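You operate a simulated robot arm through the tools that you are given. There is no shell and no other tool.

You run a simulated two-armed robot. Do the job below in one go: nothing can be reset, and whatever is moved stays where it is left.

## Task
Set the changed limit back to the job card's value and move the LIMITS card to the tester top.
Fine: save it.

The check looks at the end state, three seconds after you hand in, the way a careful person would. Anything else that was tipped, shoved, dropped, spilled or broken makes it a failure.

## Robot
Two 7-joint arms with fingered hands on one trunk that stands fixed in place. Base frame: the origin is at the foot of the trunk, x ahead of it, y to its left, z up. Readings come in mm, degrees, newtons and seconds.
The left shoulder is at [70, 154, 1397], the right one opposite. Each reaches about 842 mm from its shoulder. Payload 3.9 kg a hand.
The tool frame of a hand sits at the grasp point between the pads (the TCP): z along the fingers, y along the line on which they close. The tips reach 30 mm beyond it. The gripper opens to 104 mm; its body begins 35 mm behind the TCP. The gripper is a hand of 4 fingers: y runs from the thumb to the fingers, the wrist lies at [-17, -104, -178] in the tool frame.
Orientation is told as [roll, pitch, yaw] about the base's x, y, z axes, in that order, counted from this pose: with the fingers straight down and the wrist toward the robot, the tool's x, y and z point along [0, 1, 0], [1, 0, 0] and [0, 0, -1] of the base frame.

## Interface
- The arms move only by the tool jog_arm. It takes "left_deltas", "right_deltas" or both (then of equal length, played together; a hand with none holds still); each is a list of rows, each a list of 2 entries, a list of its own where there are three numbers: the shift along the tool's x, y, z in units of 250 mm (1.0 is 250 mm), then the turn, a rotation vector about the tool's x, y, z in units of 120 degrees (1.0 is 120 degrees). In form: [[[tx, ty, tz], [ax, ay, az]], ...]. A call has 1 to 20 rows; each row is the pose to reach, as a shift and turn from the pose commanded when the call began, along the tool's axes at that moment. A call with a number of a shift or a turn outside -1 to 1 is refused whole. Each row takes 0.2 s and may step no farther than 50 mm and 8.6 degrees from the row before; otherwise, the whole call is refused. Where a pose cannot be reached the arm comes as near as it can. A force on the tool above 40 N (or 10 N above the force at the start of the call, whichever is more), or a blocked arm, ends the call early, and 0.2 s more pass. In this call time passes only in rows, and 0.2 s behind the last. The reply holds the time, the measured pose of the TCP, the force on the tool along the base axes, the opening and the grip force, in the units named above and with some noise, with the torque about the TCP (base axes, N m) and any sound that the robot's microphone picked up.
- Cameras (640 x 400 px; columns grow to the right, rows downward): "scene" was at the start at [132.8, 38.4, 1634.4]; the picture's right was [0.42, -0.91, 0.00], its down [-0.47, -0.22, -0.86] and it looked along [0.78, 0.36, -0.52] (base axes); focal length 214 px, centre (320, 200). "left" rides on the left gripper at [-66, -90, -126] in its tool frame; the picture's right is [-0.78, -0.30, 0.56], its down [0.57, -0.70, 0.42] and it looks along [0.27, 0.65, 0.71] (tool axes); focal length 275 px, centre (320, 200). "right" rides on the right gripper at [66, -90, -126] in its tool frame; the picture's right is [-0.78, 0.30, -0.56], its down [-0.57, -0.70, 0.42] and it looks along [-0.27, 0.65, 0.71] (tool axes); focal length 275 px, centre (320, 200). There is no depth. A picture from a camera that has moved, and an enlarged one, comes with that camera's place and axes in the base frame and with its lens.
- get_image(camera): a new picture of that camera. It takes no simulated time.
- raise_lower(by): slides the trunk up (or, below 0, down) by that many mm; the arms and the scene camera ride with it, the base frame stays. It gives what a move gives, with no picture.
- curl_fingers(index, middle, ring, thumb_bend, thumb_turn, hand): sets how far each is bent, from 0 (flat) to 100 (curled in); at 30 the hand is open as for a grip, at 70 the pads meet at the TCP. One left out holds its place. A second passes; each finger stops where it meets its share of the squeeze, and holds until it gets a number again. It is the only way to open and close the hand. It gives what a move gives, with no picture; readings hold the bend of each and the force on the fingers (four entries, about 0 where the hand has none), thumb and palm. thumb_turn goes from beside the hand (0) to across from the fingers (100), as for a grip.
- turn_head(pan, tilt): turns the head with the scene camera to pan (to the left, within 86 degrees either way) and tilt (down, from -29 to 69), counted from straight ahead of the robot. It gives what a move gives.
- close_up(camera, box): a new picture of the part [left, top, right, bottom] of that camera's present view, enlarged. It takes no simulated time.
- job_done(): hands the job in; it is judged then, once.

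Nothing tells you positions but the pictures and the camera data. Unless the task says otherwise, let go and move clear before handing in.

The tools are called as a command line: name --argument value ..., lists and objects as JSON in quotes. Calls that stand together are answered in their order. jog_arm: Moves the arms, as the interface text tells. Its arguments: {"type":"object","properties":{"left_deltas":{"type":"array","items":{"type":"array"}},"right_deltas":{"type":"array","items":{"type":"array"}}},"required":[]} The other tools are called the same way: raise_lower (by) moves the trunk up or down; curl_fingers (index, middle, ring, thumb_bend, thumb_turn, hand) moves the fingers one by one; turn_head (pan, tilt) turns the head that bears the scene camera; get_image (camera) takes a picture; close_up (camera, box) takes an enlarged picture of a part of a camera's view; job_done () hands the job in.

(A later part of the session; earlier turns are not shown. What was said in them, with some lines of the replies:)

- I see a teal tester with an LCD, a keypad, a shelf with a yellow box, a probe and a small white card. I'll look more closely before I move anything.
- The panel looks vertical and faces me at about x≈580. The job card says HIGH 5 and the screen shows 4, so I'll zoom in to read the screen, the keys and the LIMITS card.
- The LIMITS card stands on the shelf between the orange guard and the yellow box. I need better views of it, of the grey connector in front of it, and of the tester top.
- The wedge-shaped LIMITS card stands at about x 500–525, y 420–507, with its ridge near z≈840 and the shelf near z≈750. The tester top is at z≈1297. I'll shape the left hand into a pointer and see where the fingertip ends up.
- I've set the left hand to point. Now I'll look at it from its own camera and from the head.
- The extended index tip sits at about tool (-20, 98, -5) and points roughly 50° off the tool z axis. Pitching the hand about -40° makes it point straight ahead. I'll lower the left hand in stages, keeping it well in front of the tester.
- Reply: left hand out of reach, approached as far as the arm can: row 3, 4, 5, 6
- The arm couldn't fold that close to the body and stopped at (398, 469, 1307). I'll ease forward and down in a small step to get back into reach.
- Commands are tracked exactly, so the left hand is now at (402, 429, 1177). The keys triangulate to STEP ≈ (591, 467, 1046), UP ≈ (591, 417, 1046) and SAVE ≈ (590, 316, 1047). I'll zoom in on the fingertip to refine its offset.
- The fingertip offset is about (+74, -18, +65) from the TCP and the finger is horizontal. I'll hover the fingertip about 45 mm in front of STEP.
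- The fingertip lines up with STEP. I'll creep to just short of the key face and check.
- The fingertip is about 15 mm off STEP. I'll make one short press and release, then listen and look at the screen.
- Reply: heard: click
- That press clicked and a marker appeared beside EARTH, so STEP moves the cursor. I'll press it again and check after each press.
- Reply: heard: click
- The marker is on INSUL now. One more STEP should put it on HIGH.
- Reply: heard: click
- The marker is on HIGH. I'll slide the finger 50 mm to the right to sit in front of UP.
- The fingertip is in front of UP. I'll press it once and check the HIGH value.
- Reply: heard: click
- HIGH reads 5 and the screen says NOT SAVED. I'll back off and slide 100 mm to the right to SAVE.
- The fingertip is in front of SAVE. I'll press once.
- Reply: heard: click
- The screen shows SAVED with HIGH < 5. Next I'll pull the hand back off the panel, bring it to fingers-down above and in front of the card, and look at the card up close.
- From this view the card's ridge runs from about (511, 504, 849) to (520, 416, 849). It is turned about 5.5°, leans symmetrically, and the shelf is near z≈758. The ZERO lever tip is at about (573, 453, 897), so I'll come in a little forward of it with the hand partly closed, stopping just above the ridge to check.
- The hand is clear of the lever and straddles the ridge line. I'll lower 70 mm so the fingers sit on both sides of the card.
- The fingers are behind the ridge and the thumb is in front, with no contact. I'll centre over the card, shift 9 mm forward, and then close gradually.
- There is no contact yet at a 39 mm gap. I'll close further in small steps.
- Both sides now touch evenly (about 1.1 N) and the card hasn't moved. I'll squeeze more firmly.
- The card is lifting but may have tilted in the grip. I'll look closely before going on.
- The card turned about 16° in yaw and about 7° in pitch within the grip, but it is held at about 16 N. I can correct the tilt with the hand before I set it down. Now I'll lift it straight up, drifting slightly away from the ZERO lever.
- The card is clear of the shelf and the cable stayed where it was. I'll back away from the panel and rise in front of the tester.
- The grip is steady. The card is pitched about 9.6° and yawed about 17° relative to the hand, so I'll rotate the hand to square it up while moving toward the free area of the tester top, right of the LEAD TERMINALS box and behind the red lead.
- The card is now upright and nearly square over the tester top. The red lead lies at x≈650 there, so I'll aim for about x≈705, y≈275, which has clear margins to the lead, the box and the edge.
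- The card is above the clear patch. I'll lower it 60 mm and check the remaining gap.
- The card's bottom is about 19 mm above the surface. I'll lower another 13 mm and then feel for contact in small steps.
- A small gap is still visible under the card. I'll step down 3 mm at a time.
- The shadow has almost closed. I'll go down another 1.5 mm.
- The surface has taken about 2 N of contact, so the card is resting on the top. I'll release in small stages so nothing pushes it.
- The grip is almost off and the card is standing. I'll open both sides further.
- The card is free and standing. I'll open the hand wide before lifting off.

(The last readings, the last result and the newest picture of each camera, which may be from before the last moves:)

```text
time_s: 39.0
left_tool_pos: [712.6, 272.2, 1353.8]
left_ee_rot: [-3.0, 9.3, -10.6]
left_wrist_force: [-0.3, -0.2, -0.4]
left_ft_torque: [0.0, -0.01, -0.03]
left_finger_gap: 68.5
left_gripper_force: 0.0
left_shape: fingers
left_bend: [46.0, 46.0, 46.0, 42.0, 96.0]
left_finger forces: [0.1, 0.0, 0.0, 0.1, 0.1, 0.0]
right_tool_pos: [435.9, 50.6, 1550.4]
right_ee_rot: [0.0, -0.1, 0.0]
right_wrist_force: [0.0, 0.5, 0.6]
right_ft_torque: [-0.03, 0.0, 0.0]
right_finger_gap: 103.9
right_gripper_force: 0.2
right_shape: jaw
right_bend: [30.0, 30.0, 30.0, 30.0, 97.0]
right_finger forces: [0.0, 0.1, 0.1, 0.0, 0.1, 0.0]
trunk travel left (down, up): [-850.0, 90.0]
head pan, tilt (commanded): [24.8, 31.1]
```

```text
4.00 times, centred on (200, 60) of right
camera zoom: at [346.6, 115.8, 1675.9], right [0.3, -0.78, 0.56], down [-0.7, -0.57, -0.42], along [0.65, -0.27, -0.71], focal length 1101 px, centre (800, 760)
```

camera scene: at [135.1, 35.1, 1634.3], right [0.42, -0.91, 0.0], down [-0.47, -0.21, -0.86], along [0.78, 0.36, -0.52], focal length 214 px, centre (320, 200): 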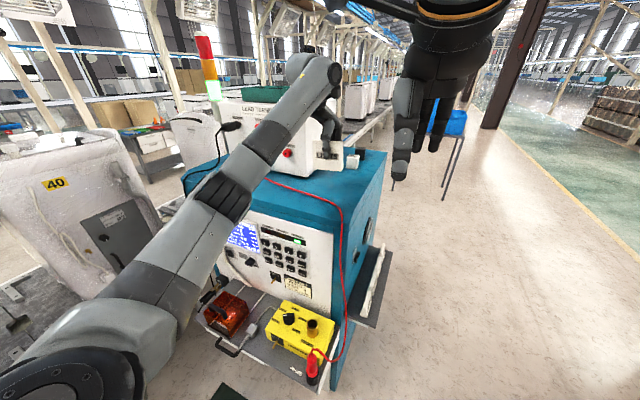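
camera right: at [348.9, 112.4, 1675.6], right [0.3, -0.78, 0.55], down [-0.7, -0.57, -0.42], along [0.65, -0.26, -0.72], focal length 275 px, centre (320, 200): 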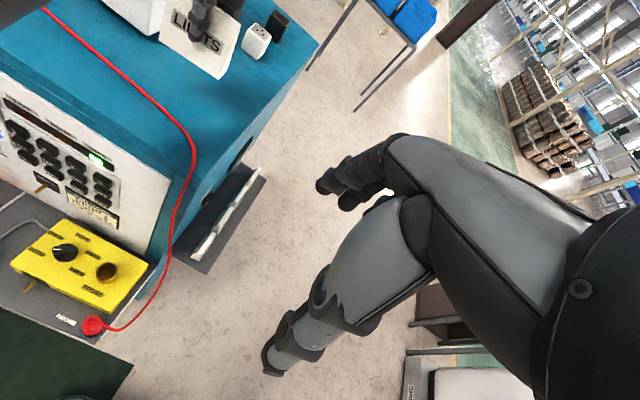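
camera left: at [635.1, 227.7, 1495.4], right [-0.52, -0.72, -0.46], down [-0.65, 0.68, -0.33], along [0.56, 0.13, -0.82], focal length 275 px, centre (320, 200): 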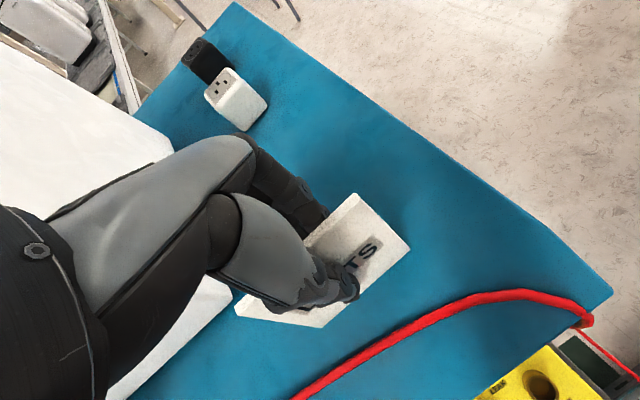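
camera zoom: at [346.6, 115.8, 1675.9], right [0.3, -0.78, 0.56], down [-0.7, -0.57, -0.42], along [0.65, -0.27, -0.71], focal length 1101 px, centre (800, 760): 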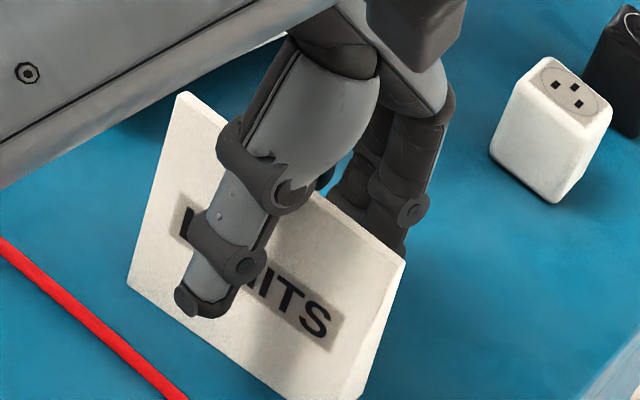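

The card hasn't moved. I'll lift the hand straight up off it.

jog_arm --left_deltas '[[[-0.0039, -0.0132, -0.0788], [0, 0, 0]], [[-0.0097, -0.033, -0.197], [0, 0, 0]], [[-0.0154, -0.0528, -0.3152], [0, 0, 0]], [[-0.0212, -0.0726, -0.4334], [0, 0, 0]]]'

get_image --camera "left"

close_up --camera "scene" --box '[270, 110, 398, 190]'

get_image --camera "scene"

```text
time_s: 40.0
left_tool_pos: [713.1, 272.4, 1466.4]
left_ee_rot: [-2.9, 9.3, -10.6]
left_wrist_force: [0.6, -0.1, -0.2]
left_ft_torque: [-0.03, 0.03, 0.0]
left_finger_gap: 68.7
left_gripper_force: 0.0
left_shape: fingers
left_bend: [46.0, 46.0, 46.0, 42.0, 96.0]
left_finger forces: [0.1, 0.0, 0.1, 0.0, 0.0, 0.0]
right_tool_pos: [434.9, 49.9, 1552.0]
right_ee_rot: [-0.1, 0.0, 0.0]
right_wrist_force: [-0.1, -0.1, 0.1]
right_ft_torque: [-0.02, -0.02, 0.0]
right_finger_gap: 103.8
right_gripper_force: 0.1
right_shape: jaw
right_bend: [30.0, 30.0, 30.0, 30.0, 97.0]
right_finger forces: [0.0, 0.0, 0.0, 0.0, 0.1, 0.0]
trunk travel left (down, up): [-850.0, 90.0]
head pan, tilt (commanded): [24.8, 31.1]
```

```text
taken
camera left: at [634.4, 226.3, 1608.1], right [-0.52, -0.72, -0.46], down [-0.65, 0.68, -0.33], along [0.56, 0.13, -0.82], focal length 275 px, centre (320, 200)
```

left: 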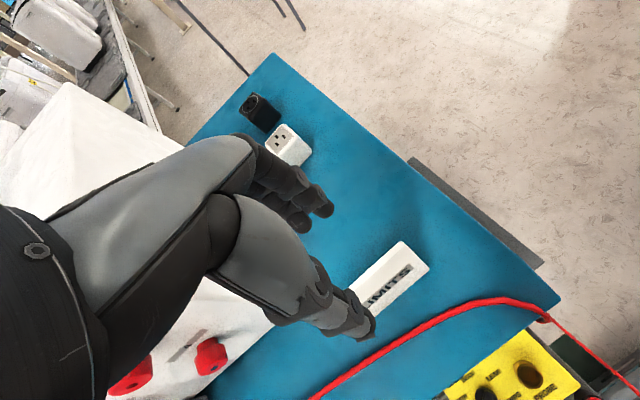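

```text
5.00 times, centred on (334, 150) of scene
camera zoom: at [132.3, 37.3, 1634.4], right [0.42, -0.91, 0.0], down [-0.47, -0.22, -0.86], along [0.78, 0.36, -0.52], focal length 1072 px, centre (250, 450)
```

zoom: 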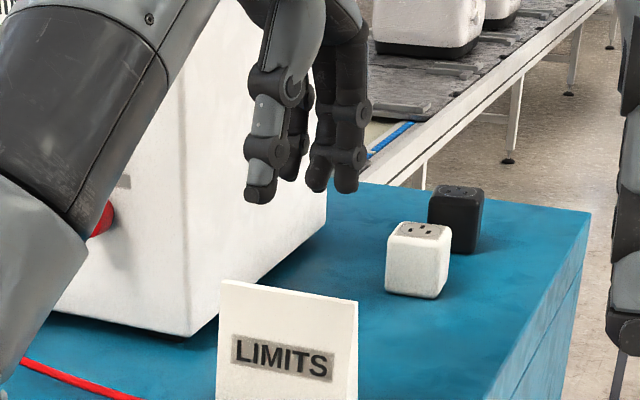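

```text
taken
camera scene: at [132.3, 37.3, 1634.4], right [0.42, -0.91, 0.0], down [-0.47, -0.22, -0.86], along [0.78, 0.36, -0.52], focal length 214 px, centre (320, 200)
```

scene: 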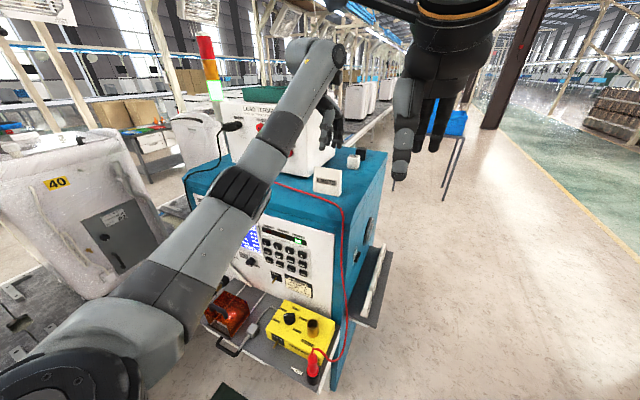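

The card stands on the tester top and the hand is clear above it. I'll retract the left arm along the path it came in on.

jog_arm --left_deltas '[[[0.0312, -0.1596, 0.0009], [0, 0, 0]], [[0.0624, -0.3192, 0.0019], [0, 0, 0]], [[0.0936, -0.4788, 0.0028], [0, 0, 0]]]'

get_image --camera "scene"

```text
time_s: 40.8
left_tool_pos: [598.3, 322.9, 1481.7]
left_ee_rot: [-3.1, 9.2, -10.6]
left_wrist_force: [-0.8, 0.0, -0.6]
left_ft_torque: [0.02, -0.03, -0.01]
left_finger_gap: 69.3
left_gripper_force: 0.0
left_shape: fingers
left_bend: [46.0, 46.0, 46.0, 42.0, 96.0]
left_finger forces: [0.0, 0.0, 0.0, 0.0, 0.0, 0.1]
right_tool_pos: [431.7, 52.9, 1551.7]
right_ee_rot: [-0.1, -0.1, 0.0]
right_wrist_force: [0.2, 0.0, 0.1]
right_ft_torque: [0.0, -0.03, -0.03]
right_finger_gap: 103.6
right_gripper_force: 0.1
right_shape: jaw
right_bend: [30.0, 30.0, 30.0, 30.0, 97.0]
right_finger forces: [0.0, 0.1, 0.0, 0.0, 0.0, 0.0]
trunk travel left (down, up): [-850.0, 90.0]
head pan, tilt (commanded): [24.8, 31.1]
```

```text
taken
camera scene: at [129.6, 40.8, 1634.6], right [0.42, -0.91, 0.0], down [-0.47, -0.22, -0.86], along [0.78, 0.36, -0.52], focal length 214 px, centre (320, 200)
```

scene: 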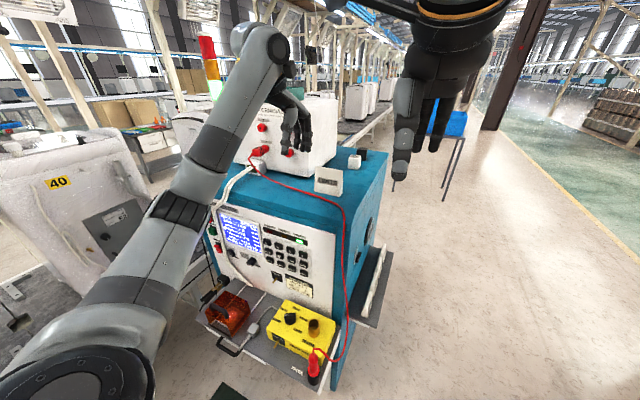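

jog_arm --left_deltas '[[[0.0806, -0.1367, 0.0108], [-0.0159, 0.0027, -0.0263]], [[0.1612, -0.2734, 0.0216], [-0.0318, 0.0055, -0.0526]], [[0.2418, -0.4102, 0.0324], [-0.0478, 0.0082, -0.0789]], [[0.3224, -0.5469, 0.0432], [-0.0637, 0.011, -0.1052]], [[0.403, -0.6836, 0.054], [-0.0796, 0.0137, -0.1315]]]'

get_image --camera "scene"

close_up --camera "scene" --box '[210, 205, 306, 265]'

close_up --camera "scene" --box '[230, 130, 390, 230]'

close_up --camera "scene" --box '[190, 270, 350, 370]'

get_image --camera "left"

```text
time_s: 42.0
left_tool_pos: [442.5, 452.4, 1490.3]
left_ee_rot: [0.0, -0.1, 5.5]
left_wrist_force: [-0.1, 0.0, 0.3]
left_ft_torque: [0.01, 0.01, -0.04]
left_finger_gap: 68.9
left_gripper_force: 0.0
left_shape: fingers
left_bend: [46.0, 46.0, 46.0, 42.0, 96.0]
left_finger forces: [0.0, 0.0, 0.0, 0.0, 0.1, 0.0]
right_tool_pos: [431.6, 51.4, 1552.7]
right_ee_rot: [-0.1, 0.0, -0.1]
right_wrist_force: [0.4, 0.7, 0.2]
right_ft_torque: [0.0, -0.01, -0.03]
right_finger_gap: 103.5
right_gripper_force: 0.1
right_shape: jaw
right_bend: [30.0, 30.0, 30.0, 30.0, 97.0]
right_finger forces: [0.0, 0.1, 0.0, 0.0, 0.0, 0.0]
trunk travel left (down, up): [-850.0, 90.0]
head pan, tilt (commanded): [24.8, 31.1]
```

```text
taken
camera scene: at [129.6, 40.4, 1634.7], right [0.42, -0.91, 0.0], down [-0.47, -0.22, -0.86], along [0.78, 0.36, -0.52], focal length 214 px, centre (320, 200)
```

scene: 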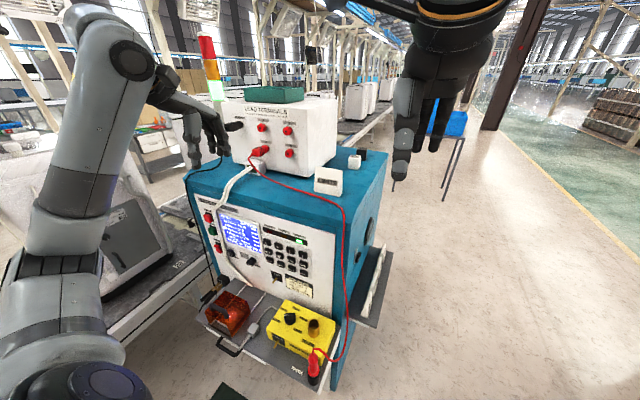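

```text
6.67 times, centred on (258, 235) of scene
camera zoom: at [129.6, 40.4, 1634.7], right [0.42, -0.91, 0.0], down [-0.47, -0.22, -0.86], along [0.78, 0.36, -0.52], focal length 1430 px, centre (733, -33)
```

zoom: 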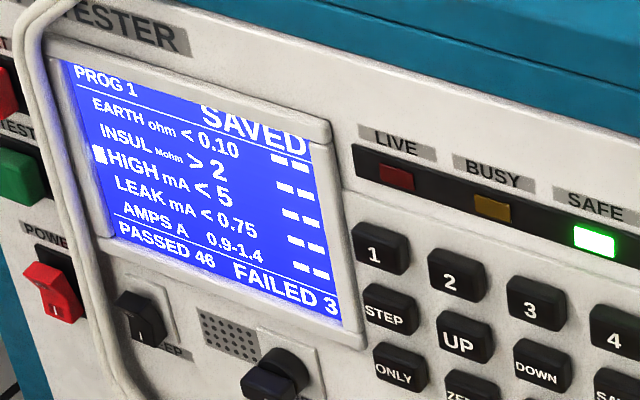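

```text
4.00 times, centred on (310, 180) of scene
camera zoom: at [129.6, 40.4, 1634.7], right [0.42, -0.91, 0.0], down [-0.47, -0.22, -0.86], along [0.78, 0.36, -0.52], focal length 858 px, centre (360, 280)
```

zoom: 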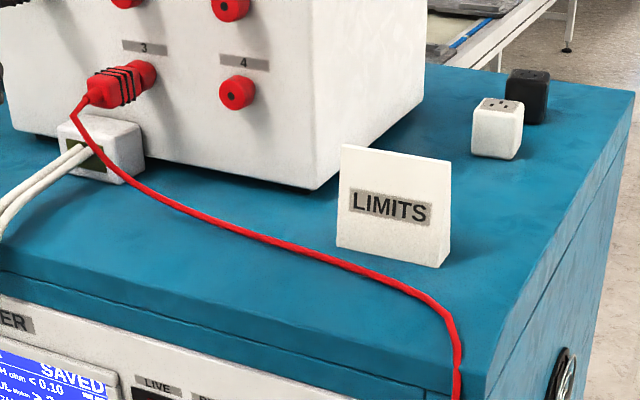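

```text
4.00 times, centred on (270, 320) of scene
camera zoom: at [129.6, 40.4, 1634.7], right [0.42, -0.91, 0.0], down [-0.47, -0.22, -0.86], along [0.78, 0.36, -0.52], focal length 858 px, centre (520, -280)
```

zoom: 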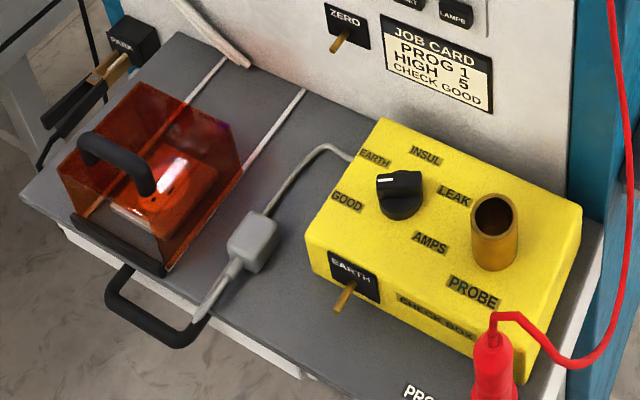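

```text
taken
camera left: at [359.7, 378.0, 1615.9], right [-0.22, -0.8, -0.56], down [-0.75, 0.5, -0.43], along [0.62, 0.33, -0.71], focal length 275 px, centre (320, 200)
```

left: 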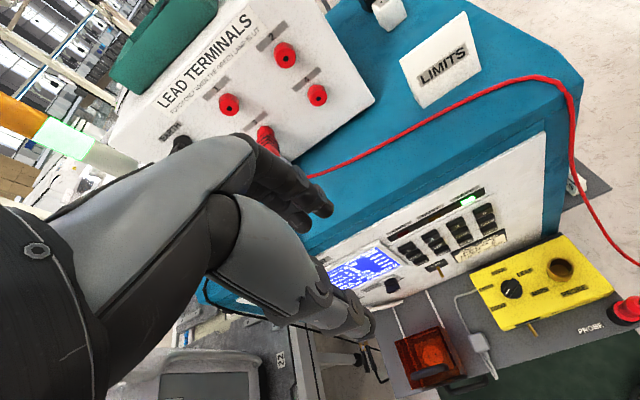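

The screen reads SAVED with HIGH < 5, and the LIMITS card stands free on the tester top about 28 mm clear of the red lead. The guard, cable, check box and leads look unchanged, and both hands are empty and clear, so I'm handing in.

job_done

```text
The job is handed in.
```

The HIGH limit is back to the job card's value of 5 mA and saved, and the LIMITS card now stands on the tester top. I've handed the job in; no verdict came back.

- **Limit:** PROG 1 had HIGH at 4 while the job card says 5. I stepped to HIGH, pressed UP once and pressed SAVE. The screen shows SAVED with HIGH < 5, and the other limits on it are unchanged. The cursor mark is still beside HIGH.
- **Card:** It stands upright to the right of the LEAD TERMINALS box, about 28 mm clear of the red lead. It turned slightly in my grip on the way up, so I squared it before setting it down.
- **Everything else:** In the last pictures the guard, grey plug and cable, yellow check box and leads look as they did before. Both hands are empty and clear.
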